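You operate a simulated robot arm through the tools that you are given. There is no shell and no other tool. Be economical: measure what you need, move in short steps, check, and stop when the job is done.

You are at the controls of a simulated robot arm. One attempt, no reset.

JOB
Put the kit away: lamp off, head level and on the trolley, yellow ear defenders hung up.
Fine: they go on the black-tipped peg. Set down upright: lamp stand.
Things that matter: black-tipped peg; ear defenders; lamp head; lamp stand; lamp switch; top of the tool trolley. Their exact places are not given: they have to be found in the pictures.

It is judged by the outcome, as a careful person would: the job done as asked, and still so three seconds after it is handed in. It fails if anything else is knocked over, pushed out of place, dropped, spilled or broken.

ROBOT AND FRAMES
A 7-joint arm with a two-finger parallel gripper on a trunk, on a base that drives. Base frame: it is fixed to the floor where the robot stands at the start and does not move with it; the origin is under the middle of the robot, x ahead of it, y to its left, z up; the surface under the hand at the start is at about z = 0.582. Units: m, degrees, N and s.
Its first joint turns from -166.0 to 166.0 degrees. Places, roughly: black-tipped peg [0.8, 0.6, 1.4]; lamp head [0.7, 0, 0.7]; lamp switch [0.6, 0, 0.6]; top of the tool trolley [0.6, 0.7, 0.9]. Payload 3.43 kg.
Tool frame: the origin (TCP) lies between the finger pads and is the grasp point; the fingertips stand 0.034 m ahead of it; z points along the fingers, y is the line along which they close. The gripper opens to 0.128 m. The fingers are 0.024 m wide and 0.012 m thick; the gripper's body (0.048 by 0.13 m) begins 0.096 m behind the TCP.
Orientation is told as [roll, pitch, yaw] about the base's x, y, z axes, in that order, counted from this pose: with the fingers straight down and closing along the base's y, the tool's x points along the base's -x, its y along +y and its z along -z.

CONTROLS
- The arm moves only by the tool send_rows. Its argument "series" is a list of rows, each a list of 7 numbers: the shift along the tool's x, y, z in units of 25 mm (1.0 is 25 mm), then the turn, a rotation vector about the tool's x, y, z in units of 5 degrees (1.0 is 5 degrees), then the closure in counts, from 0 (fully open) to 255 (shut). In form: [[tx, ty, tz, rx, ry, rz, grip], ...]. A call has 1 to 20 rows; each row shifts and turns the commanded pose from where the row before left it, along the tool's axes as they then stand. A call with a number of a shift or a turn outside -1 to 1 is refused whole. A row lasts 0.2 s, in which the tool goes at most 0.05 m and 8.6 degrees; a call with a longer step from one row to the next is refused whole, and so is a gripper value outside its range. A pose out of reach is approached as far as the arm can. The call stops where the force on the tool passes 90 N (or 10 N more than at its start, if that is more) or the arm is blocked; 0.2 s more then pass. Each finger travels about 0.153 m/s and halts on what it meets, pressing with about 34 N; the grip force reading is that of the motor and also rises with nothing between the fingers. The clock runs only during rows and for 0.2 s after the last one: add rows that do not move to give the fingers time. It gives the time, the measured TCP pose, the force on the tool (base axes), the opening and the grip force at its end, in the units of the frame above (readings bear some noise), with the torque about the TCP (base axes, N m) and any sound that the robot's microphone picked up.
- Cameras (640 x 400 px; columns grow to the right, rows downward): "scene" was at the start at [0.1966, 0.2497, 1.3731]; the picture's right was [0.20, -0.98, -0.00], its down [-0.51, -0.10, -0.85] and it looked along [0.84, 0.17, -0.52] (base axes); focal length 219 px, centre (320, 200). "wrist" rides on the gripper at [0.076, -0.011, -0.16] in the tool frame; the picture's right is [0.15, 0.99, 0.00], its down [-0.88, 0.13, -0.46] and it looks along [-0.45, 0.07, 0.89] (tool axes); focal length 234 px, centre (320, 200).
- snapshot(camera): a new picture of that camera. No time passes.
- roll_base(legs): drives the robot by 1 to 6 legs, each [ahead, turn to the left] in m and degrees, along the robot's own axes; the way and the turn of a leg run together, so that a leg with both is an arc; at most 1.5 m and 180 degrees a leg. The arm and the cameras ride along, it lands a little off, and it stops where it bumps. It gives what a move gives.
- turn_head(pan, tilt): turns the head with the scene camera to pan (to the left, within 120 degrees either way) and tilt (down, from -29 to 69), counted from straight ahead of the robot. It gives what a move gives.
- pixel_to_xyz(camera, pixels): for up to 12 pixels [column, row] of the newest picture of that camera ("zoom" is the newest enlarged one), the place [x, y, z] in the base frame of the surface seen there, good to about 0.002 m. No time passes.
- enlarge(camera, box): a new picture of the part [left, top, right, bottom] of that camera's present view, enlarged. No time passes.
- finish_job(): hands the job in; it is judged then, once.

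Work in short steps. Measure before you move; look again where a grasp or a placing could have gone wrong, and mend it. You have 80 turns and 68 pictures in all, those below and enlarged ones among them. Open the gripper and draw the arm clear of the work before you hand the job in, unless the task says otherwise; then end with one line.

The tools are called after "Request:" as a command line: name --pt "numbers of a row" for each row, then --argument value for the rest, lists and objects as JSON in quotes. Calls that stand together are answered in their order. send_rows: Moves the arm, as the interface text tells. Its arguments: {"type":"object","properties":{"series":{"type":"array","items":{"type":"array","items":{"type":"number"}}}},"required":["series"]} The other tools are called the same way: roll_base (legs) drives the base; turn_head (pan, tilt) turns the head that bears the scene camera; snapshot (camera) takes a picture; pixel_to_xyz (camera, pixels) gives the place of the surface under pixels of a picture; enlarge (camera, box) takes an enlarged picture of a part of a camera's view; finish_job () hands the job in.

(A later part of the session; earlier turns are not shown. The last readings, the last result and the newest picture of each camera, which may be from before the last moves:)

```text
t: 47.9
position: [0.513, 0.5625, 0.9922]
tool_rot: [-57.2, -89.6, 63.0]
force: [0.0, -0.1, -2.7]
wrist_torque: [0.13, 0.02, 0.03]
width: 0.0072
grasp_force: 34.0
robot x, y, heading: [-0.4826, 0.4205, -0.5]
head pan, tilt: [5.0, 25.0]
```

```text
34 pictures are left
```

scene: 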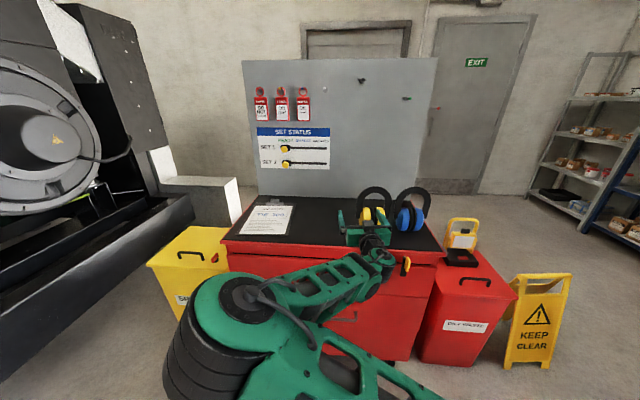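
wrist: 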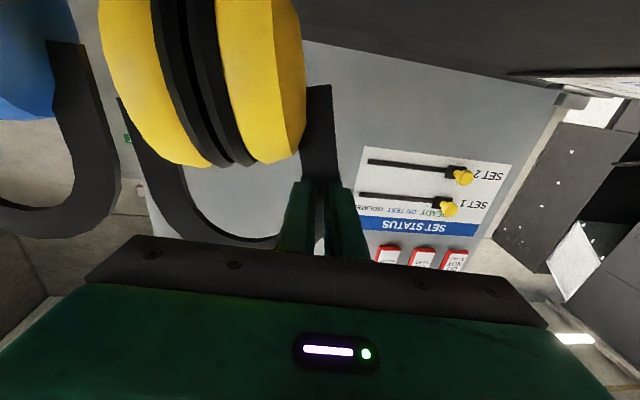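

The grip stopped at 7 mm with 34 N, thinner than the visible band, and the defenders seem slightly tilted. I'll check from the scene camera.

Request:
enlarge --camera "scene" --box '[330, 170, 450, 260]'

Request:
enlarge --camera "wrist" --box '[90, 0, 410, 260]'

```text
4.44 times, centred on (390, 215) of scene
```

zoom: 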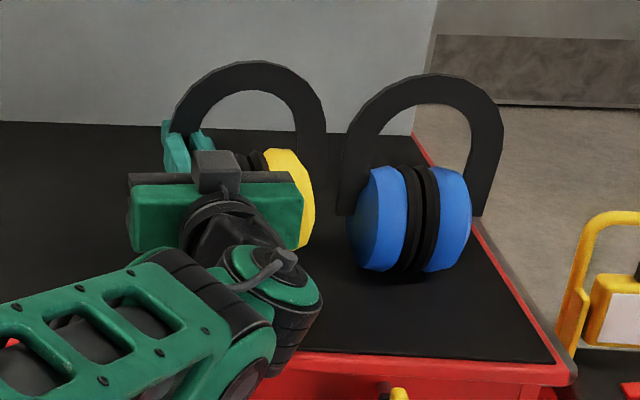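

```text
1.54 times, centred on (250, 130) of wrist
```

zoom: 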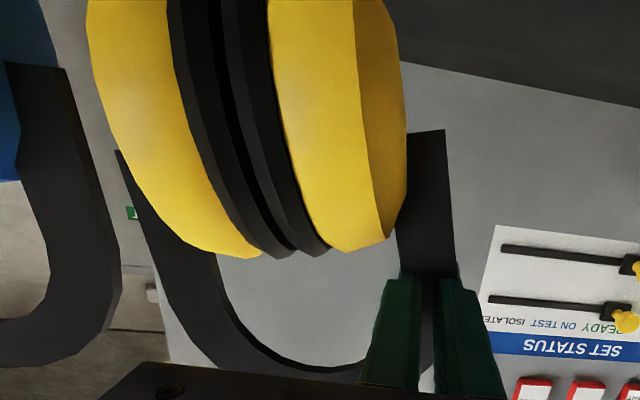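

It looks properly gripped and roughly upright. I'll lift about 50 mm and check.

Request:
send_rows --pt "-0.3 0 0 0 0 0 255" --pt "-0.5 0 0 0 0 0 255" --pt "-0.6 0 0 0 0 0 255" --pt "-0.6 0 0 0 0 0 255" --pt "0 0 0 0 0 0 255"

Request:
enlarge --camera "scene" --box '[330, 160, 450, 250]'

```text
t: 49.0
position: [0.5132, 0.5627, 1.0423]
tool_rot: [-56.2, -89.6, 62.0]
force: [-0.8, 0.4, -1.8]
wrist_torque: [0.18, -0.01, 0.01]
width: 0.0072
grasp_force: 34.3
robot x, y, heading: [-0.4817, 0.4187, -0.8]
head pan, tilt: [5.0, 25.0]
```

```text
4.44 times, centred on (390, 205) of scene
```

zoom: 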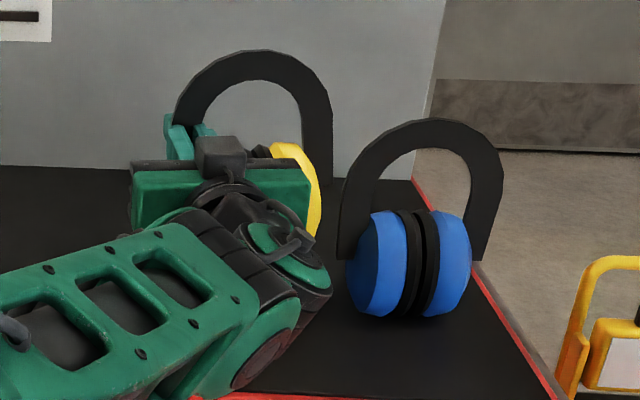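

Held well. Next I'll measure the peg accurately and the band's inner top.

Request:
enlarge --camera "scene" --box '[335, 60, 390, 100]'

Request:
pixel_to_xyz --camera "scene" --pixels '[[361, 80], [360, 79], [362, 81], [364, 80], [366, 80], [334, 89], [331, 91], [406, 99], [403, 98]]'

```text
10.00 times, centred on (362, 80) of scene
```

zoom: 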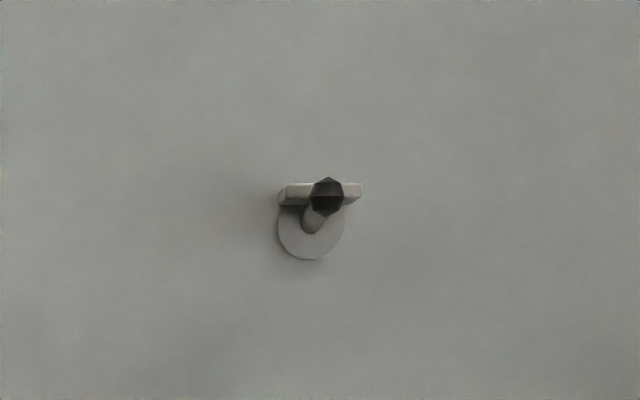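

```text
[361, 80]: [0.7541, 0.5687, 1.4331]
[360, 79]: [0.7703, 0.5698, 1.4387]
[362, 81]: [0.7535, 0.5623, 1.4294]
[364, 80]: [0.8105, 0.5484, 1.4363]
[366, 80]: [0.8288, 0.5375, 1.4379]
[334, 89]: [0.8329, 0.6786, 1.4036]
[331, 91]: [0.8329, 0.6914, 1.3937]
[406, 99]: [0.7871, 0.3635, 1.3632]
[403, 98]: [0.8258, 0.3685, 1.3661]
```

Request:
pixel_to_xyz --camera "zoom" --pixels '[[327, 195], [327, 185], [315, 195], [340, 195], [320, 212], [313, 222], [290, 192], [355, 192], [310, 250], [310, 232], [290, 186], [200, 200]]'

```text
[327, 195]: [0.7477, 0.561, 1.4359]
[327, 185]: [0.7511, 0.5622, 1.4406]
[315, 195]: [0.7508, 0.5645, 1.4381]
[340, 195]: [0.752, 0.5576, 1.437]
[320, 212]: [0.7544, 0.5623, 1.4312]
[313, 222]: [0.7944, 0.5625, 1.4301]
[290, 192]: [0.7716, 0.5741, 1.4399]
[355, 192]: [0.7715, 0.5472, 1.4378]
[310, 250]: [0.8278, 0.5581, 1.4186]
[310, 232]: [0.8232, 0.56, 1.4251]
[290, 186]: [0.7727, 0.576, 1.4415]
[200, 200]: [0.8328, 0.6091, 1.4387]
```

The peg axis is at y≈0.561 and z≈1.433, with its tip at x≈0.748 and a flat saddle from x≈0.772. I'll raise the defenders high and turn them square to the peg while still well in front of the board.

Request:
send_rows --pt "-1 0 0 0 0 0 255" --pt "-1 0 0 0 0 0 255" --pt "-1 0 0 0.4 0 0 255" --pt "-1 0 0 0.4 0 0 255" --pt "-1 0 0 0.36 0 0 255" --pt "-1 0 0 0 0 0 255" --pt "-1 0 0 0 0 0 255" --pt "-1 0 0 0 0 0 255" --pt "-1 0 0 0 0 0 255" --pt "-1 0 0 0 0 0 255" --pt "-1 0 0 0 0 0 255" --pt "-1 0 0 0 0 0 255" --pt "-1 0 0 0 0 0 255" --pt "-1 0 0 0 0 0 255" --pt "-1 0 0 0 0 0 255" --pt "-0.6 0 0 0 0 0 255"

Request:
snapshot --camera "scene"

```text
t: 52.5
position: [0.5162, 0.566, 1.4317]
tool_rot: [-50.8, -89.7, 50.6]
force: [0.1, 0.0, -2.6]
wrist_torque: [0.16, -0.01, -0.02]
width: 0.0072
grasp_force: 33.7
robot x, y, heading: [-0.4836, 0.4204, -0.6]
head pan, tilt: [5.0, 25.0]
```

```text
29 pictures are left
```

scene: 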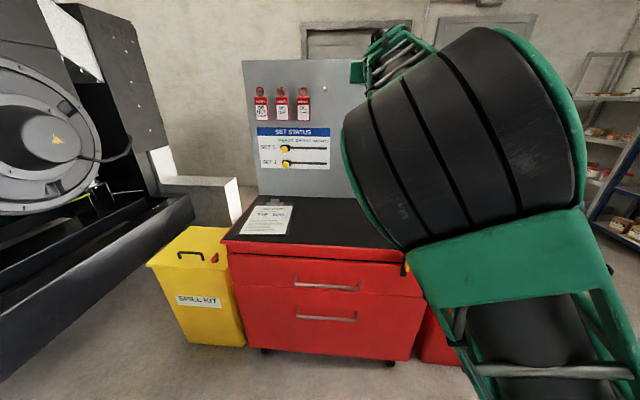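

The elbow hides the scene view, so I'll rely on the wrist camera. I'll shift 50 mm left to align the band centre with the peg and drive forward 0.15 m, stopping short of the peg.

Request:
send_rows --pt "0 1 0 0 0 0 255" --pt "0 1 0 0 0 0 255" --pt "0 0 0 0 0 0 255"

Request:
roll_base --legs '[[0.15, 0]]'

Request:
snapshot --camera "wrist"

```text
t: 53.2
position: [0.5155, 0.616, 1.4314]
tool_rot: [-52.8, -89.5, 52.7]
force: [0.0, 0.4, -2.3]
wrist_torque: [0.13, 0.03, -0.03]
width: 0.0074
grasp_force: 33.8
robot x, y, heading: [-0.4847, 0.417, -0.5]
head pan, tilt: [5.0, 25.0]
```

```text
t: 54.6
position: [0.6648, 0.6183, 1.4308]
tool_rot: [-56.4, -89.6, 56.4]
force: [0.1, 0.0, -2.4]
wrist_torque: [0.2, -0.03, -0.03]
width: 0.0074
grasp_force: 33.9
robot x, y, heading: [-0.3323, 0.4194, -0.5]
head pan, tilt: [5.0, 25.0]
```

```text
28 pictures are left
```

wrist: 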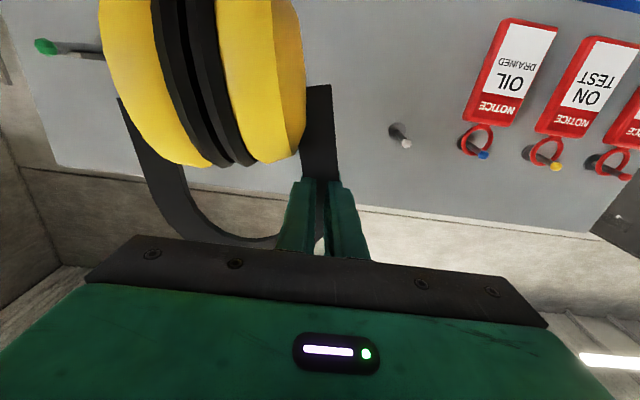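

I'll measure the held band in this view: inner edges and arch.

Request:
pixel_to_xyz --camera "wrist" --pixels '[[270, 238], [230, 235], [190, 215], [175, 195], [155, 190], [135, 150], [245, 243], [320, 110], [185, 190], [120, 100], [308, 140], [328, 140]]'

Request:
turn_head --pan 20 --tilt 0

Request:
snapshot --camera "scene"

```text
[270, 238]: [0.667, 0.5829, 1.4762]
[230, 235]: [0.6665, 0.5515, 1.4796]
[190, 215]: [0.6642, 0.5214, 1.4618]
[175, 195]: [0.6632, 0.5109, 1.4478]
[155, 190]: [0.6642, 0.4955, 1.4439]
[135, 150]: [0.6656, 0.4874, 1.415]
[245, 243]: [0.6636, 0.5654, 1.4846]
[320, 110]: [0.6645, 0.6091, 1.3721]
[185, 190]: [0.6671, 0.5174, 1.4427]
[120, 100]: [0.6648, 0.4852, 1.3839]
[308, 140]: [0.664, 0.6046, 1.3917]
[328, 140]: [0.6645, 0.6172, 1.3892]
```

```text
t: 55.5
position: [0.6476, 0.6176, 1.443]
tool_rot: [-151.6, -89.4, 151.5]
force: [0.0, -0.8, -3.1]
wrist_torque: [0.15, -0.01, 0.04]
width: 0.0076
grasp_force: 33.3
robot x, y, heading: [-0.3326, 0.4138, -0.5]
head pan, tilt: [20.0, 0.0]
```

```text
27 pictures are left
```

scene: 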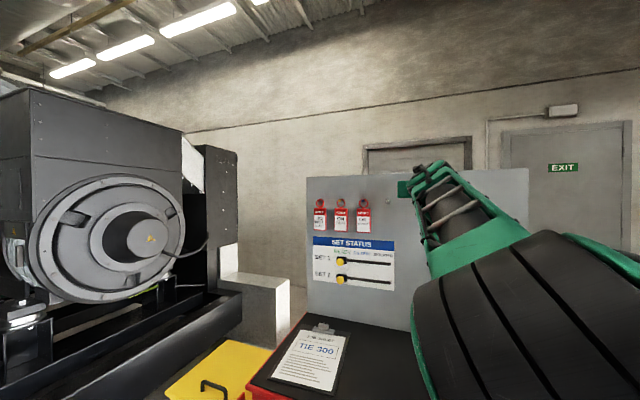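

Band centre is about 0.065 right of the TCP, with its inner top about 0.042 above the TCP. I'll set TCP y≈0.625 and z≈1.425, then advance to x≈0.72 and check the readings.

Request:
send_rows --pt "0.4 0.3 0 0 0 0 255" --pt "0.32 0 0.5 0 0 0 255" --pt "0 0 0.5 0 0 0 255" --pt "0 0 0.5 0 0 0 255" --pt "0 0 0.5 0 0 0 255" --pt "0 0 0.5 0 0 0 255" --pt "0 0 0 0 0 0 255"

Request:
snapshot --camera "wrist"

```text
t: 57.1
position: [0.7087, 0.6239, 1.4249]
tool_rot: [-152.8, -89.5, 152.8]
force: [0.3, 0.6, -2.2]
wrist_torque: [0.16, 0.03, 0.0]
width: 0.0076
grasp_force: 34.2
robot x, y, heading: [-0.3339, 0.4173, -0.5]
head pan, tilt: [20.0, 0.0]
```

```text
26 pictures are left
```

wrist: 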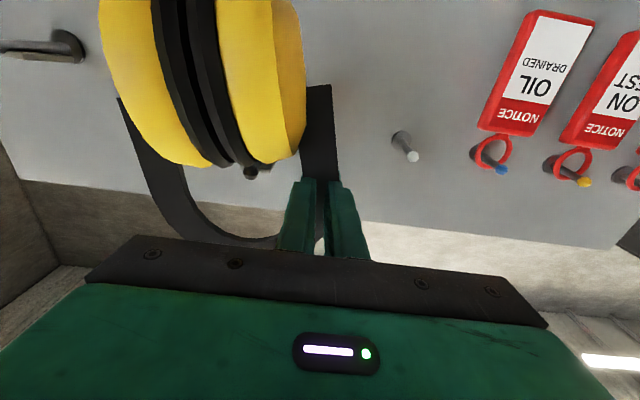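

The peg's black tip is visible just above the cups at (251,172), inside the arch opening. I'll measure it against the band.

Request:
pixel_to_xyz --camera "wrist" --pixels '[[251, 174], [248, 176], [205, 220], [230, 232], [262, 238], [195, 160], [225, 163], [275, 160], [140, 150], [322, 140]]'

Request:
enlarge --camera "wrist" --box '[180, 130, 340, 250]'

```text
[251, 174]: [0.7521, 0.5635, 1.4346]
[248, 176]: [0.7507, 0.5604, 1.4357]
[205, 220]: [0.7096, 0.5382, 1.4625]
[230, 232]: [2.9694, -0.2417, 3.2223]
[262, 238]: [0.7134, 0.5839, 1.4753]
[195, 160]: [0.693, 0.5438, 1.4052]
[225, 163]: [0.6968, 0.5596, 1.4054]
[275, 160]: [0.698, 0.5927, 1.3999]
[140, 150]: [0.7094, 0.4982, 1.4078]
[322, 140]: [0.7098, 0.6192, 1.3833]
```

```text
3.33 times, centred on (260, 190) of wrist
```

zoom: 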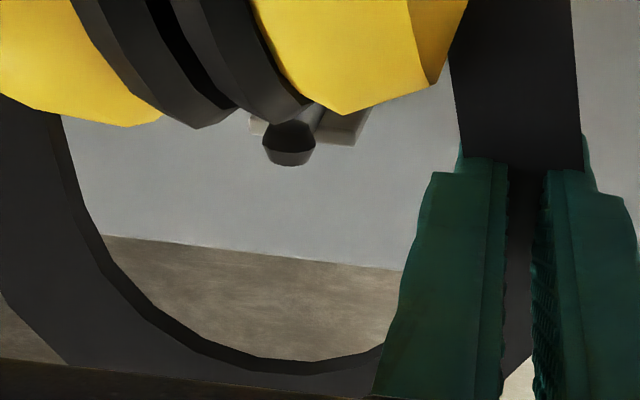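

The peg is centred in the arch with clearance above and below. I'll advance about 62 mm.

Request:
send_rows --pt "0 0 0.5 0 0 0 255" --pt "0 0 0.5 0 0 0 255" --pt "0 0 0.5 0 0 0 255" --pt "0 0 0.5 0 0 0 255" --pt "0 0 0.5 0 0 0 255" --pt "0 0 0 0 0 0 255"

Request:
enlarge --camera "wrist" --box '[180, 130, 340, 250]'

```text
t: 58.5
position: [0.7734, 0.6239, 1.426]
tool_rot: [-151.9, -89.6, 151.9]
force: [0.0, -0.1, -1.9]
wrist_torque: [0.15, 0.02, 0.02]
width: 0.0073
grasp_force: 34.6
robot x, y, heading: [-0.3401, 0.4193, -0.6]
head pan, tilt: [20.0, 0.0]
```

```text
3.33 times, centred on (260, 190) of wrist
```

zoom: 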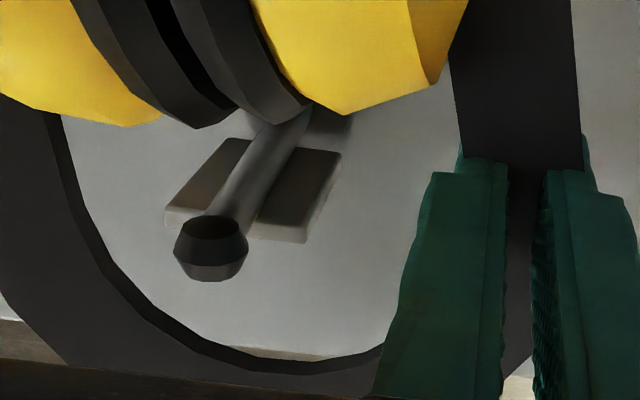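

The peg and its saddle are inside the arch. I'll go 4 mm further and lower in small steps until the band rests.

Request:
send_rows --pt "0 0 0.16 0 0 0 255" --pt "0.3 0 0 0 0 0 255" --pt "0.3 0 0 0 0 0 255" --pt "0.2 0 0 0 0 0 255" --pt "0 0 0 0 0 0 255"

Request:
enlarge --camera "wrist" --box '[180, 130, 340, 250]'

```text
t: 59.7
position: [0.776, 0.6239, 1.4049]
tool_rot: [-151.7, -89.4, 151.8]
force: [-0.1, 0.5, -2.4]
wrist_torque: [0.15, 0.02, -0.03]
width: 0.0074
grasp_force: 33.5
robot x, y, heading: [-0.336, 0.4172, -0.3]
head pan, tilt: [20.0, 0.0]
```

```text
3.33 times, centred on (260, 190) of wrist
```

zoom: 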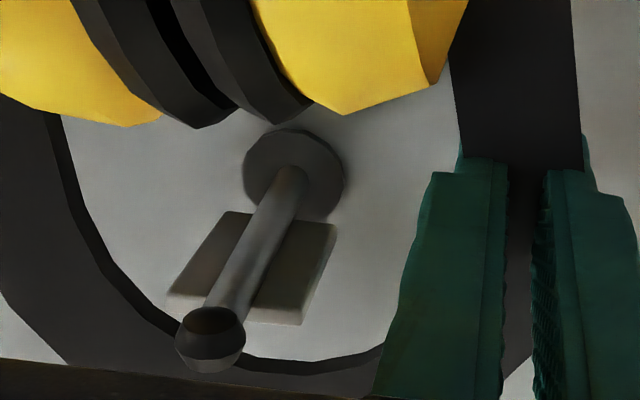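

Still about 7+ mm of clearance. I'll continue lowering in small steps.

Request:
send_rows --pt "0.15 0 0 0 0 0 255" --pt "0.15 0 0 0 0 0 255" --pt "0 0 0 0 0 0 255"

Request:
send_rows --pt "0.12 0 0 0 0 0 255" --pt "0 0 0 0 0 0 255"

```text
t: 60.5
position: [0.7763, 0.6236, 1.3993]
tool_rot: [-152.3, -89.5, 152.2]
force: [0.1, -0.3, -2.4]
wrist_torque: [0.16, 0.01, 0.01]
width: 0.0073
grasp_force: 34.1
robot x, y, heading: [-0.3308, 0.4184, -0.2]
head pan, tilt: [20.0, 0.0]
```

```text
t: 61.1
position: [0.7772, 0.6238, 1.3954]
tool_rot: [-153.3, -89.5, 153.3]
force: [0.2, 0.4, -2.6]
wrist_torque: [0.13, 0.0, 0.04]
width: 0.0072
grasp_force: 34.1
robot x, y, heading: [-0.3349, 0.4205, -0.2]
head pan, tilt: [20.0, 0.0]
```

Request:
send_rows --pt "0.12 0 0 0 0 0 255" --pt "0 0 0 0 0 0 255"

Request:
send_rows --pt "0.12 0 0 0 0 0 255" --pt "0 0 0 0 0 0 255"

Request:
enlarge --camera "wrist" --box '[180, 130, 340, 250]'

```text
t: 61.7
position: [0.7779, 0.6238, 1.393]
tool_rot: [-153.5, -89.5, 153.5]
force: [-0.6, 0.3, -1.8]
wrist_torque: [0.17, 0.02, 0.03]
width: 0.0073
grasp_force: 34.5
robot x, y, heading: [-0.3342, 0.4148, -0.6]
head pan, tilt: [20.0, 0.0]
```

```text
t: 62.3
position: [0.7766, 0.6242, 1.39]
tool_rot: [-152.8, -89.5, 152.7]
force: [0.0, 0.2, -1.0]
wrist_torque: [0.17, -0.01, 0.03]
width: 0.0073
grasp_force: 34.2
robot x, y, heading: [-0.3338, 0.4205, -0.3]
head pan, tilt: [20.0, 0.0]
```

```text
3.33 times, centred on (260, 190) of wrist
```

zoom: 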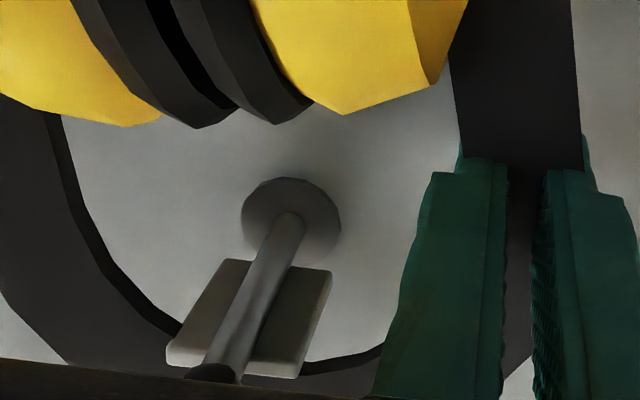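

The band is starting to rest on the saddle, with the arch slightly toward +y. I'll shift 6 mm to the right and lower a bit more.

Request:
send_rows --pt "-0.1 -0.25 0 0 0 0 255" --pt "0.2 0 0 0 0 0 255" --pt "0 0 0 0 0 0 255"

Request:
send_rows --pt "0.12 0 0 0 0 0 255" --pt "0 0 0 0 0 0 255"

```text
t: 63.1
position: [0.7768, 0.6175, 1.3882]
tool_rot: [-152.4, -89.4, 152.4]
force: [0.0, -0.3, -2.0]
wrist_torque: [0.16, -0.01, 0.0]
width: 0.0076
grasp_force: 34.8
robot x, y, heading: [-0.332, 0.4173, -0.7]
head pan, tilt: [20.0, 0.0]
```

```text
t: 63.7
position: [0.7763, 0.6171, 1.3848]
tool_rot: [-154.7, -89.4, 154.7]
force: [1.6, -1.3, -0.2]
wrist_torque: [0.05, 0.07, 0.02]
width: 0.0071
grasp_force: 33.8
robot x, y, heading: [-0.3325, 0.417, -0.5]
head pan, tilt: [20.0, 0.0]
```

The weight has passed to the peg (vertical force near zero). I'll open the fingers part way and look.

Request:
send_rows --pt "0 0 0 0 0 0 215" --pt "0 0 0 0 0 0 190" --pt "0 0 0 0 0 0 165" --pt "0 0 0 0 0 0 165"

Request:
snapshot --camera "wrist"

```text
t: 64.7
position: [0.7771, 0.6177, 1.3853]
tool_rot: [-152.6, -89.4, 152.6]
force: [0.1, 1.0, -1.3]
wrist_torque: [-0.01, -0.01, 0.01]
width: 0.0452
grasp_force: 0.1
robot x, y, heading: [-0.3356, 0.4159, -0.4]
head pan, tilt: [20.0, 0.0]
```

```text
21 pictures are left
```

wrist: 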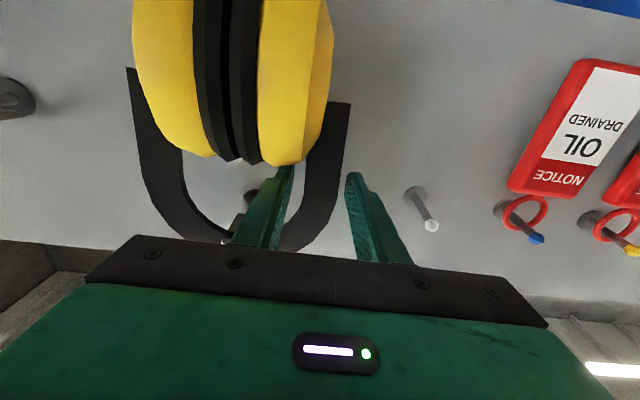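

It hangs upright on the peg. I'll withdraw the hand straight back 0.15 m.

Request:
send_rows --pt "0 0 -0.5 0 0 0 165" --pt "0 0 -0.5 0 0 0 165" --pt "0 0 -0.8 0 0 0 165" --pt "0 0 -1 0 0 0 165" --pt "0 0 -1 0 0 0 165" --pt "0 0 -1 0 0 0 165" --pt "0 0 -1 0 0 0 165"

Request:
snapshot --camera "wrist"

```text
t: 66.3
position: [0.6329, 0.6167, 1.3819]
tool_rot: [-149.4, -89.4, 149.4]
force: [0.5, 0.5, -0.7]
wrist_torque: [0.0, 0.02, 0.01]
width: 0.0452
grasp_force: 0.1
robot x, y, heading: [-0.3371, 0.4161, -0.5]
head pan, tilt: [20.0, 0.0]
```

```text
20 pictures are left
```

wrist: 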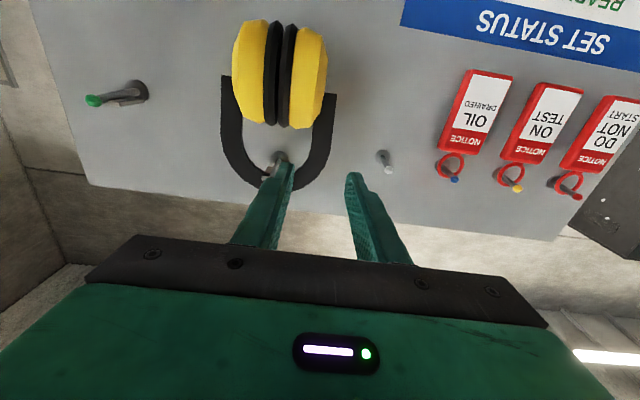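

The defenders hang on the black-tipped peg. Next is the lamp: I'll back the base off 0.15 m and turn the tool down again.

Request:
roll_base --legs '[[-0.15, 0]]'

Request:
send_rows --pt "0 0 0 0 1 0 0" --pt "0 0 0 0 1 0 0" --pt "0 0 0 0 1 0 0" --pt "0 0 0 0 1 0 0" --pt "0 0 0 0 1 0 0" --pt "0 0 0 0 1 0 0" --pt "0 0 0 0 1 0 0" --pt "0 0 0 0 1 0 0" --pt "0 0 0 0 1 0 0" --pt "0 0 0 0 1 0 0" --pt "0 0 0 0 1 0 0" --pt "0 0 0 0 1 0 0" --pt "0 0 0 0 1 0 0" --pt "0 0 0 0 1 0 0" --pt "0 0 0 0 1 0 0" --pt "0 0 0 0 1 0 0" --pt "0 0 0 0 1 0 0" --pt "0 0 0 0 0.9 0 0"

```text
t: 67.7
position: [0.4789, 0.6206, 1.3813]
tool_rot: [-151.8, -89.3, 151.9]
force: [1.2, 0.5, 0.9]
wrist_torque: [0.0, 0.02, -0.01]
width: 0.045
grasp_force: 0.0
robot x, y, heading: [-0.4856, 0.4195, 0.0]
head pan, tilt: [20.0, 0.0]
```

```text
t: 71.5
position: [0.394, 0.5571, 1.3437]
tool_rot: [-0.2, -31.3, 0.2]
force: [-0.4, -0.2, -0.1]
wrist_torque: [-0.04, -0.02, 0.0]
width: 0.1279
grasp_force: 0.0
out of reach, approached as far as the arm can: row 10, 11, 12, 13, 14, 15, 16, 17, 18
robot x, y, heading: [-0.4803, 0.4162, -0.5]
head pan, tilt: [20.0, 0.0]
```

Pointing down is out of reach at that height and radius. I'll lower by 0.25 m, where the pose is reachable.

Request:
send_rows --pt "1 0 1 0 0 0 0" --pt "1 0 1 0 0 0 0" --pt "1 0 1 0 0 0 0" --pt "1 0 1 0 0 0 0" --pt "1 0 1 0 0 0 0" --pt "1 0 1 0 0 0 0" --pt "0 0 1 0 0 0 0" --pt "0 0 1 0 0 0 0" --pt "0 0 0 0 0 0 0"

```text
t: 73.5
position: [0.371, 0.5574, 1.0933]
tool_rot: [-0.1, -31.1, 0.3]
force: [-0.4, -0.9, -0.4]
wrist_torque: [-0.01, 0.03, 0.02]
width: 0.1279
grasp_force: 0.1
robot x, y, heading: [-0.4876, 0.4161, -0.2]
head pan, tilt: [20.0, 0.0]
```

The pitch is still −31°. I'll straighten the tool down and begin the 90° yaw, so that the fingers close along x for the lamp's bail.

Request:
send_rows --pt "0 0 0 0 1 0 0" --pt "0 0 0 0 1 0 0" --pt "0 0 0 0 1 0 0" --pt "0 0 0 0 1 0 0" --pt "0 0 0 0 1 0 0" --pt "0 0 0 0 1 0 0" --pt "0 0 0 0 0.22 0 0" --pt "0 0 0 0 0 0 0"

Request:
send_rows --pt "0 0 0 0 0 1 0" --pt "0 0 0 0 0 1 0" --pt "0 0 0 0 0 1 0" --pt "0 0 0 0 0 1 0" --pt "0 0 0 0 0 1 0" --pt "0 0 0 0 0 1 0" --pt "0 0 0 0 0 1 0" --pt "0 0 0 0 0 1 0" --pt "0 0 0 0 0 1 0" --pt "0 0 0 0 0 1 0" --pt "0 0 0 0 0 1 0" --pt "0 0 0 0 0 1 0" --pt "0 0 0 0 0 1 0" --pt "0 0 0 0 0 1 0" --pt "0 0 0 0 0 1 0" --pt "0 0 0 0 0 1 0" --pt "0 0 0 0 0 1 0" --pt "0 0 0 0 0 1 0"

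```text
t: 75.3
position: [0.36, 0.5544, 1.0837]
tool_rot: [-0.1, -0.8, 0.2]
force: [0.4, 0.5, 0.6]
wrist_torque: [0.0, -0.03, 0.01]
width: 0.128
grasp_force: 0.1
out of reach, approached as far as the arm can: row 7
robot x, y, heading: [-0.4866, 0.4164, -0.3]
head pan, tilt: [20.0, 0.0]
```

```text
t: 79.1
position: [0.3583, 0.5552, 1.0818]
tool_rot: [0.3, -0.1, -90.0]
force: [-0.5, -0.4, -1.0]
wrist_torque: [0.03, 0.02, 0.02]
width: 0.1281
grasp_force: 0.0
robot x, y, heading: [-0.485, 0.4216, -0.4]
head pan, tilt: [20.0, 0.0]
```

Tool is down with yaw −90°. I'll pull the arm in to 0.75 m straight ahead, then drive the base back to its starting area in front of the lamp.

Request:
send_rows --pt "-1 -1 0 0 0 0 0" --pt "-1 -1 0 0 0 0 0" --pt "-1 -1 0 0 0 0 0" --pt "-1 -0.7 0 0 0 0 0" --pt "-1 0 0 0 0 0 0" --pt "-0.5 0 0 0 0 0 0"

Request:
roll_base --legs '[[0, -90], [0.42, 0], [0, 90], [0.44, 0]]'

Request:
turn_head --pan -5 --tilt 45

Request:
snapshot --camera "scene"

Request:
snapshot --camera "wrist"

```text
t: 80.5
position: [0.2653, 0.4168, 1.0821]
tool_rot: [0.0, -0.1, -89.6]
force: [0.0, 0.4, 0.4]
wrist_torque: [-0.02, -0.01, -0.03]
width: 0.1281
grasp_force: 0.0
robot x, y, heading: [-0.4857, 0.4181, -0.4]
head pan, tilt: [20.0, 0.0]
```

```text
t: 94.1
position: [0.7375, 0.068, 1.0819]
tool_rot: [0.0, -0.2, -85.9]
force: [-0.4, 0.4, -0.2]
wrist_torque: [-0.01, 0.0, 0.01]
width: 0.1282
grasp_force: 0.0
robot x, y, heading: [-0.0131, 0.0158, 3.7]
head pan, tilt: [20.0, 0.0]
```

```text
t: 95.2
position: [0.7267, 0.0671, 1.0896]
tool_rot: [0.7, 0.0, -85.7]
force: [-1.6, 0.7, 0.5]
wrist_torque: [0.03, -0.02, 0.01]
width: 0.1281
grasp_force: 0.1
robot x, y, heading: [-0.0144, 0.0152, 3.5]
head pan, tilt: [-5.0, 45.0]
```

```text
19 pictures are left
```

scene: 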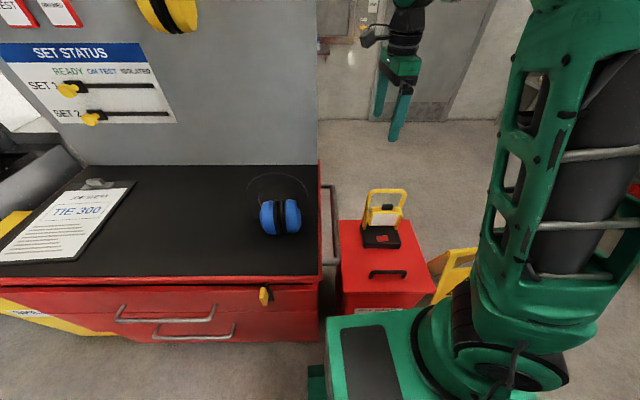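

```text
18 pictures are left
```

wrist: 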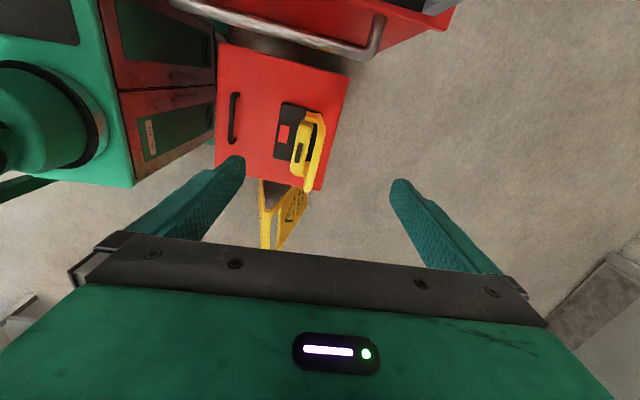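

I'll measure the bail, chassis front, cabinet and trolley edges.

Request:
pixel_to_xyz --camera "scene" --pixels '[[385, 190], [372, 192], [402, 192], [335, 322], [400, 315], [350, 308], [420, 308], [127, 308], [163, 330], [290, 277], [328, 258], [268, 300]]'

Request:
pixel_to_xyz --camera "wrist" --pixels '[[313, 165], [318, 140], [309, 185], [322, 120], [130, 170], [180, 170], [215, 165], [305, 155], [284, 110], [300, 105]]'

```text
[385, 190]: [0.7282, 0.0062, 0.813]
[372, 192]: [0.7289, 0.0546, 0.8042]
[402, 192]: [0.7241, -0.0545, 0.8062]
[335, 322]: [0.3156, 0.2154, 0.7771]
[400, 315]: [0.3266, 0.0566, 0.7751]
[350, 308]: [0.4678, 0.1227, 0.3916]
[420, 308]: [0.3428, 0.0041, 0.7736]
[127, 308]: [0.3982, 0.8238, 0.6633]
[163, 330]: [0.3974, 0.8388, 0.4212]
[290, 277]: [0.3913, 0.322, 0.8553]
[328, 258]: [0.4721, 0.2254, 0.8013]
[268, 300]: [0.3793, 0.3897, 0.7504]
```

```text
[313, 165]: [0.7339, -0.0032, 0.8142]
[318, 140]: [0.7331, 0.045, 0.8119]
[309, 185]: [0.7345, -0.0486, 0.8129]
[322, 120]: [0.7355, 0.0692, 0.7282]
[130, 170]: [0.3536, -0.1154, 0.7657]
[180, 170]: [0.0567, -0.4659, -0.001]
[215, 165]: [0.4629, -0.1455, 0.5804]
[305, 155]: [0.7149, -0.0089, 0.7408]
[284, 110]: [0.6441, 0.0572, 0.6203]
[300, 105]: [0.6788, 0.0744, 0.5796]
```

The bail bar is centred at (0.732, 0, 0.806) along y. I'll align over it (y=0, yaw −90°), set the opening near 50 mm and lower to z≈0.90.

Request:
send_rows --pt "-1 0.2 0 0 0 0.42 160" --pt "-1 0 0 0 0 0.42 160" --pt "-0.7 0 1 0 0 0 160" --pt "0 0 1 0 0 0 160" --pt "0 0 1 0 0 0 160" --pt "0 0 1 0 0 0 160" --pt "0 0 1 0 0 0 160" --pt "0 0 1 0 0 0 160" --pt "0 0 1 0 0 0 160" --pt "0 0 0.5 0 0 0 160"

Request:
snapshot --camera "wrist"

```text
t: 97.4
position: [0.7332, 0.0007, 0.9023]
tool_rot: [0.7, 0.1, -90.0]
force: [0.7, 0.9, -0.1]
wrist_torque: [0.01, -0.02, 0.01]
width: 0.0475
grasp_force: 0.1
robot x, y, heading: [-0.0107, 0.0194, 3.9]
head pan, tilt: [-5.0, 45.0]
```

```text
17 pictures are left
```

wrist: 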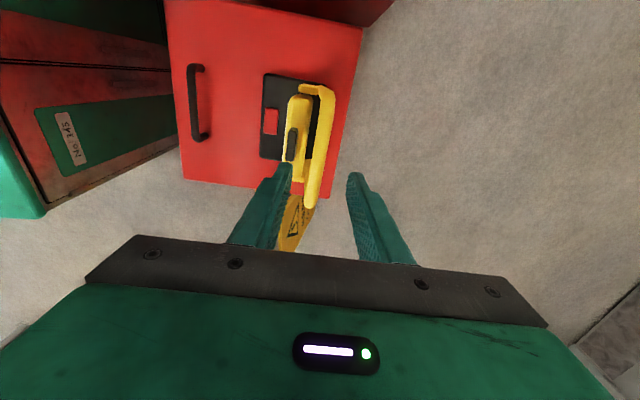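

Request:
pixel_to_xyz --camera "wrist" --pixels '[[318, 150], [325, 110], [313, 190], [289, 140], [291, 152], [303, 110], [300, 175], [270, 120]]'

```text
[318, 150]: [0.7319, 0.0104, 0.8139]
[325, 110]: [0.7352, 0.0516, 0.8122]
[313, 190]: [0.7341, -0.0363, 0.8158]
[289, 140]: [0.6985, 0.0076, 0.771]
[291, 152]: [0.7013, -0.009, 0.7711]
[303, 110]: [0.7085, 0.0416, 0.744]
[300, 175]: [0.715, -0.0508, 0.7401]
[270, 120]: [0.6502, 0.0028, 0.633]
```

The bar centre is x≈0.733 and the tab top is at 0.771. I'll lower to TCP z≈0.815 (tips 0.781) and close.

Request:
send_rows --pt "0 0 1 0 0 0 160" --pt "0 0 1 0 0 0 160" --pt "0 0 1 0 0 0 160" --pt "0 0 0.5 0 0 0 160" --pt "0 0 0 0 0 0 200" --pt "0 0 0 0 0 0 255" --pt "0 0 0 0 0 0 255" --pt "0 0 0 0 0 0 255"

Request:
snapshot --camera "wrist"

```text
t: 99.2
position: [0.7365, -0.001, 0.8164]
tool_rot: [0.7, -0.1, -90.0]
force: [-1.1, -1.5, -0.2]
wrist_torque: [0.16, 0.01, 0.13]
width: 0.0155
grasp_force: 33.9
robot x, y, heading: [-0.0112, 0.0115, 3.8]
head pan, tilt: [-5.0, 45.0]
```

```text
16 pictures are left
```

wrist: 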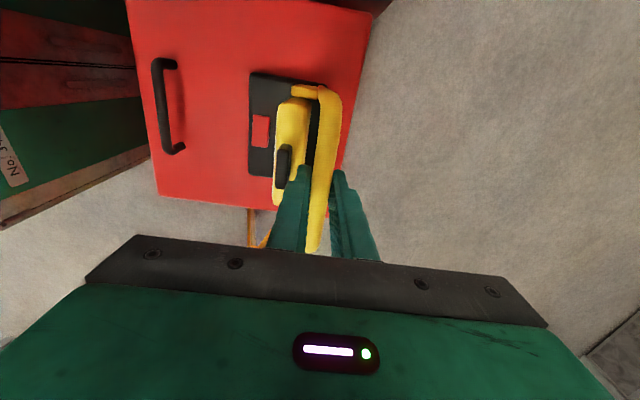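

The bar is gripped (15.5 mm wide, 34 N). I'll lift gently by 40 mm and check.

Request:
send_rows --pt "0 0 -0.3 0 0 0 255" --pt "0 0 -0.4 0 0 0 255" --pt "0 0 -0.4 0 0 0 255" --pt "0 0 -0.5 0 0 0 255" --pt "0 0 0 0 0 0 255"

Request:
enlarge --camera "scene" --box '[330, 150, 440, 270]'

```text
t: 100.4
position: [0.7344, -0.0002, 0.8551]
tool_rot: [0.7, 0.0, -89.9]
force: [1.2, -0.6, 0.1]
wrist_torque: [0.32, 0.0, 0.0]
width: 0.0153
grasp_force: 34.0
robot x, y, heading: [-0.0152, 0.0172, 3.8]
head pan, tilt: [-5.0, 45.0]
```

```text
3.33 times, centred on (385, 210) of scene
```

zoom: 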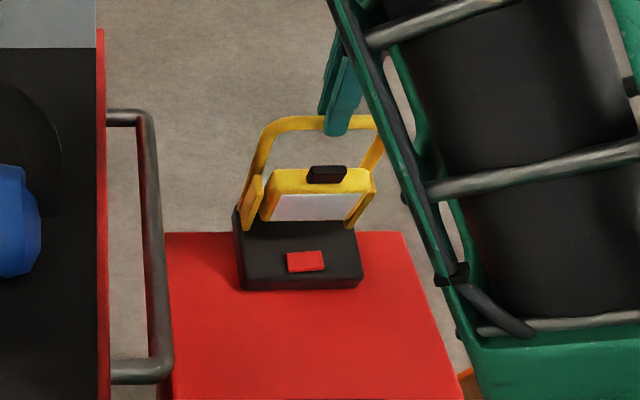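

I'll measure where the lamp's parts are now.

Request:
pixel_to_xyz --camera "zoom" --pixels '[[290, 122], [250, 270], [350, 270], [305, 262], [245, 285], [358, 283], [240, 225], [350, 225], [325, 172], [300, 210], [320, 200], [200, 260]]'

Request:
snapshot --camera "wrist"

```text
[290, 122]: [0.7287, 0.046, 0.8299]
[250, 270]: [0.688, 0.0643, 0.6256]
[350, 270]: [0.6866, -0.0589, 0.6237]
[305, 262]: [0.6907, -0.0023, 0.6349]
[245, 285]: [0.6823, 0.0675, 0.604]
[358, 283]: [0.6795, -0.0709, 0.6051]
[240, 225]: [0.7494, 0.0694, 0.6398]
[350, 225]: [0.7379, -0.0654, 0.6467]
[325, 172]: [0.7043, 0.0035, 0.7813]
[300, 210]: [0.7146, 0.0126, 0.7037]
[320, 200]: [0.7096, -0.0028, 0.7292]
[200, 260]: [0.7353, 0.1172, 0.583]
```

```text
14 pictures are left
```

wrist: 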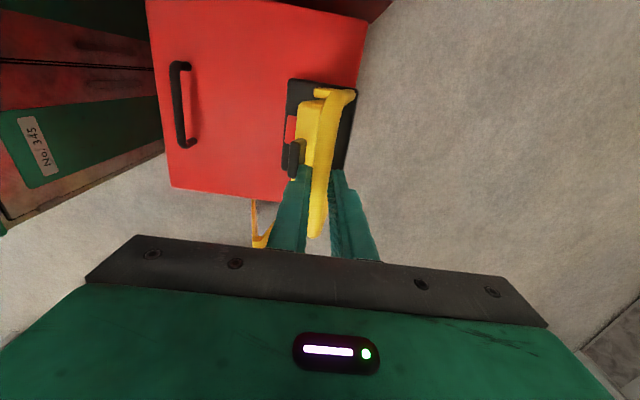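

The lamp hangs tilted about 18° with its front low, and the bar seems to have slipped toward the fingertips. I'll set it back down before regripping, lowering 35 mm slowly.

Request:
send_rows --pt "0 0 0 0 0 0 255" --pt "0 0 0 0 0 0 255"

Request:
enlarge --camera "scene" --box '[350, 170, 420, 245]'

Request:
pixel_to_xyz --camera "zoom" --pixels '[[235, 130], [262, 100], [300, 85], [330, 88], [355, 90], [300, 300], [300, 330], [250, 330], [400, 330], [300, 345]]'

```text
t: 101.0
position: [0.7358, -0.0004, 0.8562]
tool_rot: [0.8, 0.0, -90.1]
force: [2.7, 0.1, 3.7]
wrist_torque: [0.16, -0.09, 0.02]
width: 0.0158
grasp_force: 34.3
robot x, y, heading: [-0.0136, 0.0162, 3.7]
head pan, tilt: [-5.0, 45.0]
```

```text
5.33 times, centred on (385, 208) of scene
```

zoom: 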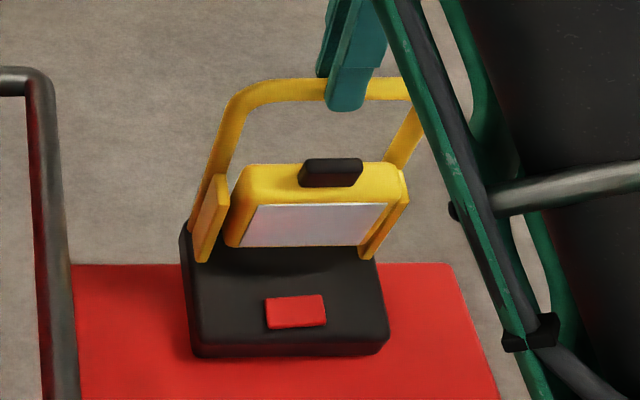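

```text
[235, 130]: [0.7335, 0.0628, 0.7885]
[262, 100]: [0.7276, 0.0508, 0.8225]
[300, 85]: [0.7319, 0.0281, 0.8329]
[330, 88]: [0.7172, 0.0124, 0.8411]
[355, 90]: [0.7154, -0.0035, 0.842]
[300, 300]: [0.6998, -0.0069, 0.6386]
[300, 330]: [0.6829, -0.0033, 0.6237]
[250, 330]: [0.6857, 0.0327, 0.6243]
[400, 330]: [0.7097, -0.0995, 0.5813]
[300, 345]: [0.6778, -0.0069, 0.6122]
```

The bar is close to the fingertips while the lamp is about 6 mm clear of the cabinet. I'll carry it gently back (−x 50 mm), then lower it along the arc that sets the base flat where it was.

Request:
send_rows --pt "0 -0.3 0 0 0 0 255" --pt "0 -0.4 0 0 0 0 255" --pt "0 -0.4 0 0 0 0 255" --pt "0 -0.4 0 0 0 0 255" --pt "0 -0.3 0 0 0 0 255" --pt "0 0 0.25 0 0 0 255" --pt "0 0.2 0.15 0 0 0 255" --pt "0 0.4 0.1 0 0 0 255" --pt "0 0.4 0.15 0 0 0 255" --pt "0 0.4 0.2 0 0 0 255" --pt "0 0.3 0.2 0 0 0 255" --pt "0 0.2 0.15 0 0 0 255" --pt "0 0 0 0 0 0 255"

Request:
enlarge --camera "scene" --box '[350, 170, 420, 245]'

Request:
pixel_to_xyz --camera "zoom" --pixels '[[262, 100], [300, 90], [300, 320], [300, 350], [250, 330], [200, 350], [300, 285], [200, 240], [330, 170]]'

```text
t: 103.8
position: [0.739, 0.0009, 0.8255]
tool_rot: [0.8, 0.0, -90.0]
force: [9.7, 3.2, 29.1]
wrist_torque: [0.05, -0.1, -0.1]
width: 0.0158
grasp_force: 33.8
robot x, y, heading: [-0.0108, 0.0191, 3.6]
head pan, tilt: [-5.0, 45.0]
```

```text
5.33 times, centred on (385, 208) of scene
```

zoom: 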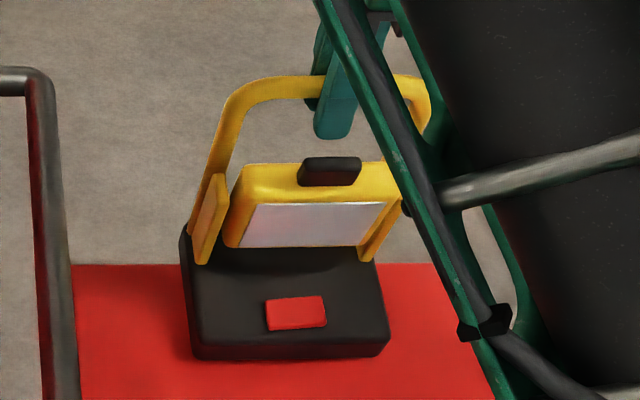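

```text
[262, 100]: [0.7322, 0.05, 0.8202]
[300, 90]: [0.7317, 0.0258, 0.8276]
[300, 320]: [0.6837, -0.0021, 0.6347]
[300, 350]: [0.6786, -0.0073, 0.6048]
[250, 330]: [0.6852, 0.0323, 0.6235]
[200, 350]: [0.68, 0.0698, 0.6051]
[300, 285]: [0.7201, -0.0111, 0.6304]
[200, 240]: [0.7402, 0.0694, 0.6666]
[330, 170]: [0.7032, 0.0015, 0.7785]
```

The bar is gripped rigidly with the lamp still tilted about 11–15° in the hand. I'll lift 15 mm, turn the hand 12° about y to level the base, and check.

Request:
send_rows --pt "0 0 -0.3 0 0 0 255" --pt "0 0 -0.5 0 0 0 255" --pt "0 0 0 0.8 0 0 255" --pt "0 0 0 0.8 0 0 255" --pt "0 0 0 0.8 0 0 255" --pt "0 0 0 0 0 0 255"

Request:
enlarge --camera "scene" --box '[350, 170, 420, 245]'

Request:
pixel_to_xyz --camera "zoom" --pixels '[[262, 100], [290, 90], [230, 330], [225, 300], [215, 270], [200, 350], [350, 330], [345, 280], [300, 345]]'

```text
t: 105.2
position: [0.7397, -0.001, 0.8438]
tool_rot: [-11.4, 0.0, -90.0]
force: [1.2, 0.5, -11.8]
wrist_torque: [0.04, -0.03, 0.02]
width: 0.0156
grasp_force: 33.9
robot x, y, heading: [-0.0122, 0.018, 3.9]
head pan, tilt: [-5.0, 45.0]
```

```text
5.33 times, centred on (385, 208) of scene
```

zoom: 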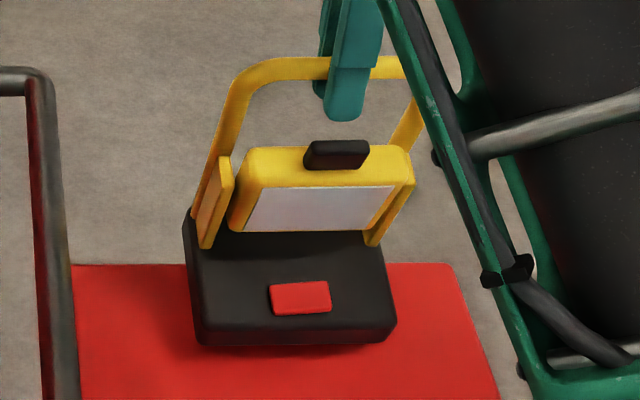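

```text
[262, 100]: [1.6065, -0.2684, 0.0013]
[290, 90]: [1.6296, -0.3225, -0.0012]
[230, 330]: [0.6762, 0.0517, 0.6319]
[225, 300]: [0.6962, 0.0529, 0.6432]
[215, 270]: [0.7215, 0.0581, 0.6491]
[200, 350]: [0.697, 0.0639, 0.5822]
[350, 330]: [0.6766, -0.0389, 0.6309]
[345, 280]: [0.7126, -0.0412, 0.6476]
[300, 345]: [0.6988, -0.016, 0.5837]
```

The lamp (about 1.2 kg) is fully airborne and hangs freely from its bar, front about 18° low. I'll lift it high while tilting the hand so the fingers lean forward, which helps reach and stays clear of the tab.

Request:
send_rows --pt "0 0 -0.6 0 0 0 255" --pt "0 0 -0.8 -0.8 0 0 255" --pt "0 0 -0.8 -0.8 0 0 255" --pt "0 0 -1 -0.8 0 0 255" --pt "0 0 -1 -0.8 0 0 255" --pt "0 0 -1 -0.8 0 0 255" --pt "0 0 -1 -0.8 0 0 255" --pt "0 0 -1 -0.8 0 0 255" --pt "0 0 -1 -0.8 0 0 255" --pt "0 0 -1 0 0 0 255" --pt "0 0 -1 0 0 0 255" --pt "0 0 -1 0 0 0 255" --pt "0 0 -1 0 0 0 255" --pt "0 0 -1 0 0 0 255" --pt "0 0 0 0 0 0 255"

Request:
snapshot --camera "scene"

```text
t: 108.4
position: [0.6862, 0.0005, 1.1638]
tool_rot: [20.7, -0.2, -90.0]
force: [-0.5, -0.5, -12.7]
wrist_torque: [0.04, 0.07, 0.02]
width: 0.0155
grasp_force: 34.2
robot x, y, heading: [-0.0122, 0.0174, 3.9]
head pan, tilt: [-5.0, 45.0]
```

```text
10 pictures are left
```

scene: 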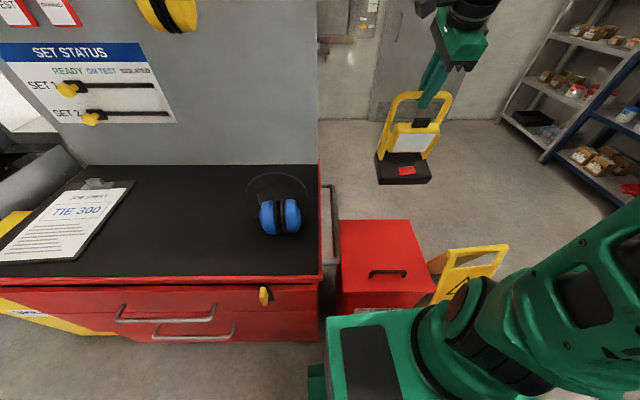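

The lamp is in the air at z≈1.16. I'll measure its lowest edge, bar and head angle.

Request:
pixel_to_xyz --camera "scene" --pixels '[[380, 181], [428, 180], [385, 168], [390, 158], [405, 94], [395, 100], [412, 130], [410, 150], [400, 146], [404, 134], [420, 160], [420, 174]]'

```text
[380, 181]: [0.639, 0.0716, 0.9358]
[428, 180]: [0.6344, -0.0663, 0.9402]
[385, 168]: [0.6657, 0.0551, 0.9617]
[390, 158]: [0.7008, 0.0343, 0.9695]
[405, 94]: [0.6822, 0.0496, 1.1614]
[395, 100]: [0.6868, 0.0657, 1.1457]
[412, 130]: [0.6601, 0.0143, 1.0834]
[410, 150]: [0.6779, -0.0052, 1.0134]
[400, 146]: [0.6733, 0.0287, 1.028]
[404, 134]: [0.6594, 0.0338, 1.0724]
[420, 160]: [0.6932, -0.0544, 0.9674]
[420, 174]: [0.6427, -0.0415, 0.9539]
```

The head face and base have the same slope (about 15°), so the head stayed level relative to the stand. Now I'll drive: back 0.5 m, then around to the trolley's free area, with the lamp about 65 mm above the trolley top height.

Request:
roll_base --legs '[[-0.5, 0]]'

Request:
roll_base --legs '[[0, 86], [0.6, 0], [0, -90]]'

Request:
snapshot --camera "scene"

```text
t: 111.4
position: [0.1851, -0.0402, 1.1635]
tool_rot: [20.8, -0.2, -91.1]
force: [0.1, -0.4, -11.9]
wrist_torque: [0.01, 0.04, 0.01]
width: 0.0157
grasp_force: 34.0
robot x, y, heading: [-0.5138, -0.0125, 2.9]
head pan, tilt: [-5.0, 45.0]
```

```text
t: 123.3
position: [0.1839, 0.4766, 1.1733]
tool_rot: [21.5, 0.0, -97.0]
force: [-0.5, 0.2, -12.1]
wrist_torque: [0.01, 0.06, 0.02]
width: 0.0157
grasp_force: 34.1
robot x, y, heading: [-0.4903, 0.6029, -3.3]
head pan, tilt: [-5.0, 45.0]
```

```text
9 pictures are left
```

scene: 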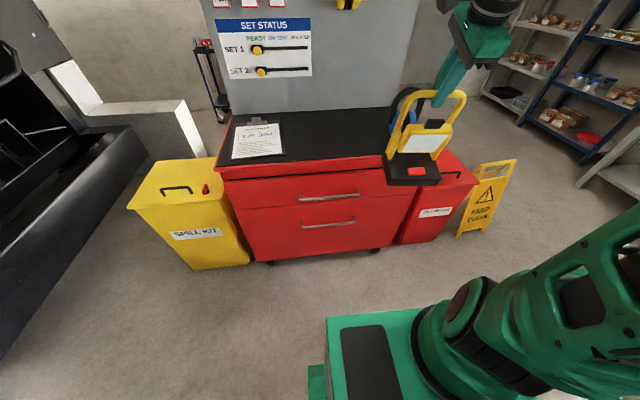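

The lamp is still firmly held (12 N). I'll turn left 9.5° so the lamp points at y≈0.6 and drive forward 0.40 m over the free part of the trolley.

Request:
roll_base --legs '[[0, 9.5], [0.4, 0]]'

Request:
turn_head --pan -12 --tilt 40

Request:
snapshot --camera "scene"

```text
t: 126.5
position: [0.5714, 0.6408, 1.1797]
tool_rot: [22.2, 0.1, -86.9]
force: [1.0, 0.7, -13.1]
wrist_torque: [0.09, 0.0, -0.03]
width: 0.0155
grasp_force: 33.9
robot x, y, heading: [-0.1029, 0.6491, 6.8]
head pan, tilt: [-5.0, 45.0]
```

```text
t: 127.2
position: [0.5563, 0.6386, 1.1884]
tool_rot: [22.9, 0.0, -86.8]
force: [-0.8, 1.2, -12.6]
wrist_torque: [0.07, 0.13, 0.01]
width: 0.0156
grasp_force: 34.2
robot x, y, heading: [-0.102, 0.6457, 6.6]
head pan, tilt: [-12.0, 40.0]
```

```text
8 pictures are left
```

scene: 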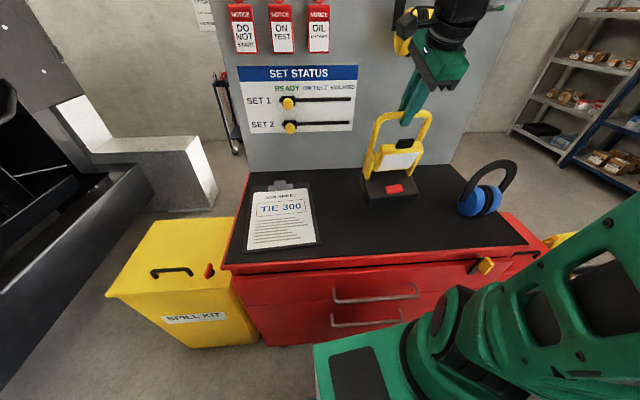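

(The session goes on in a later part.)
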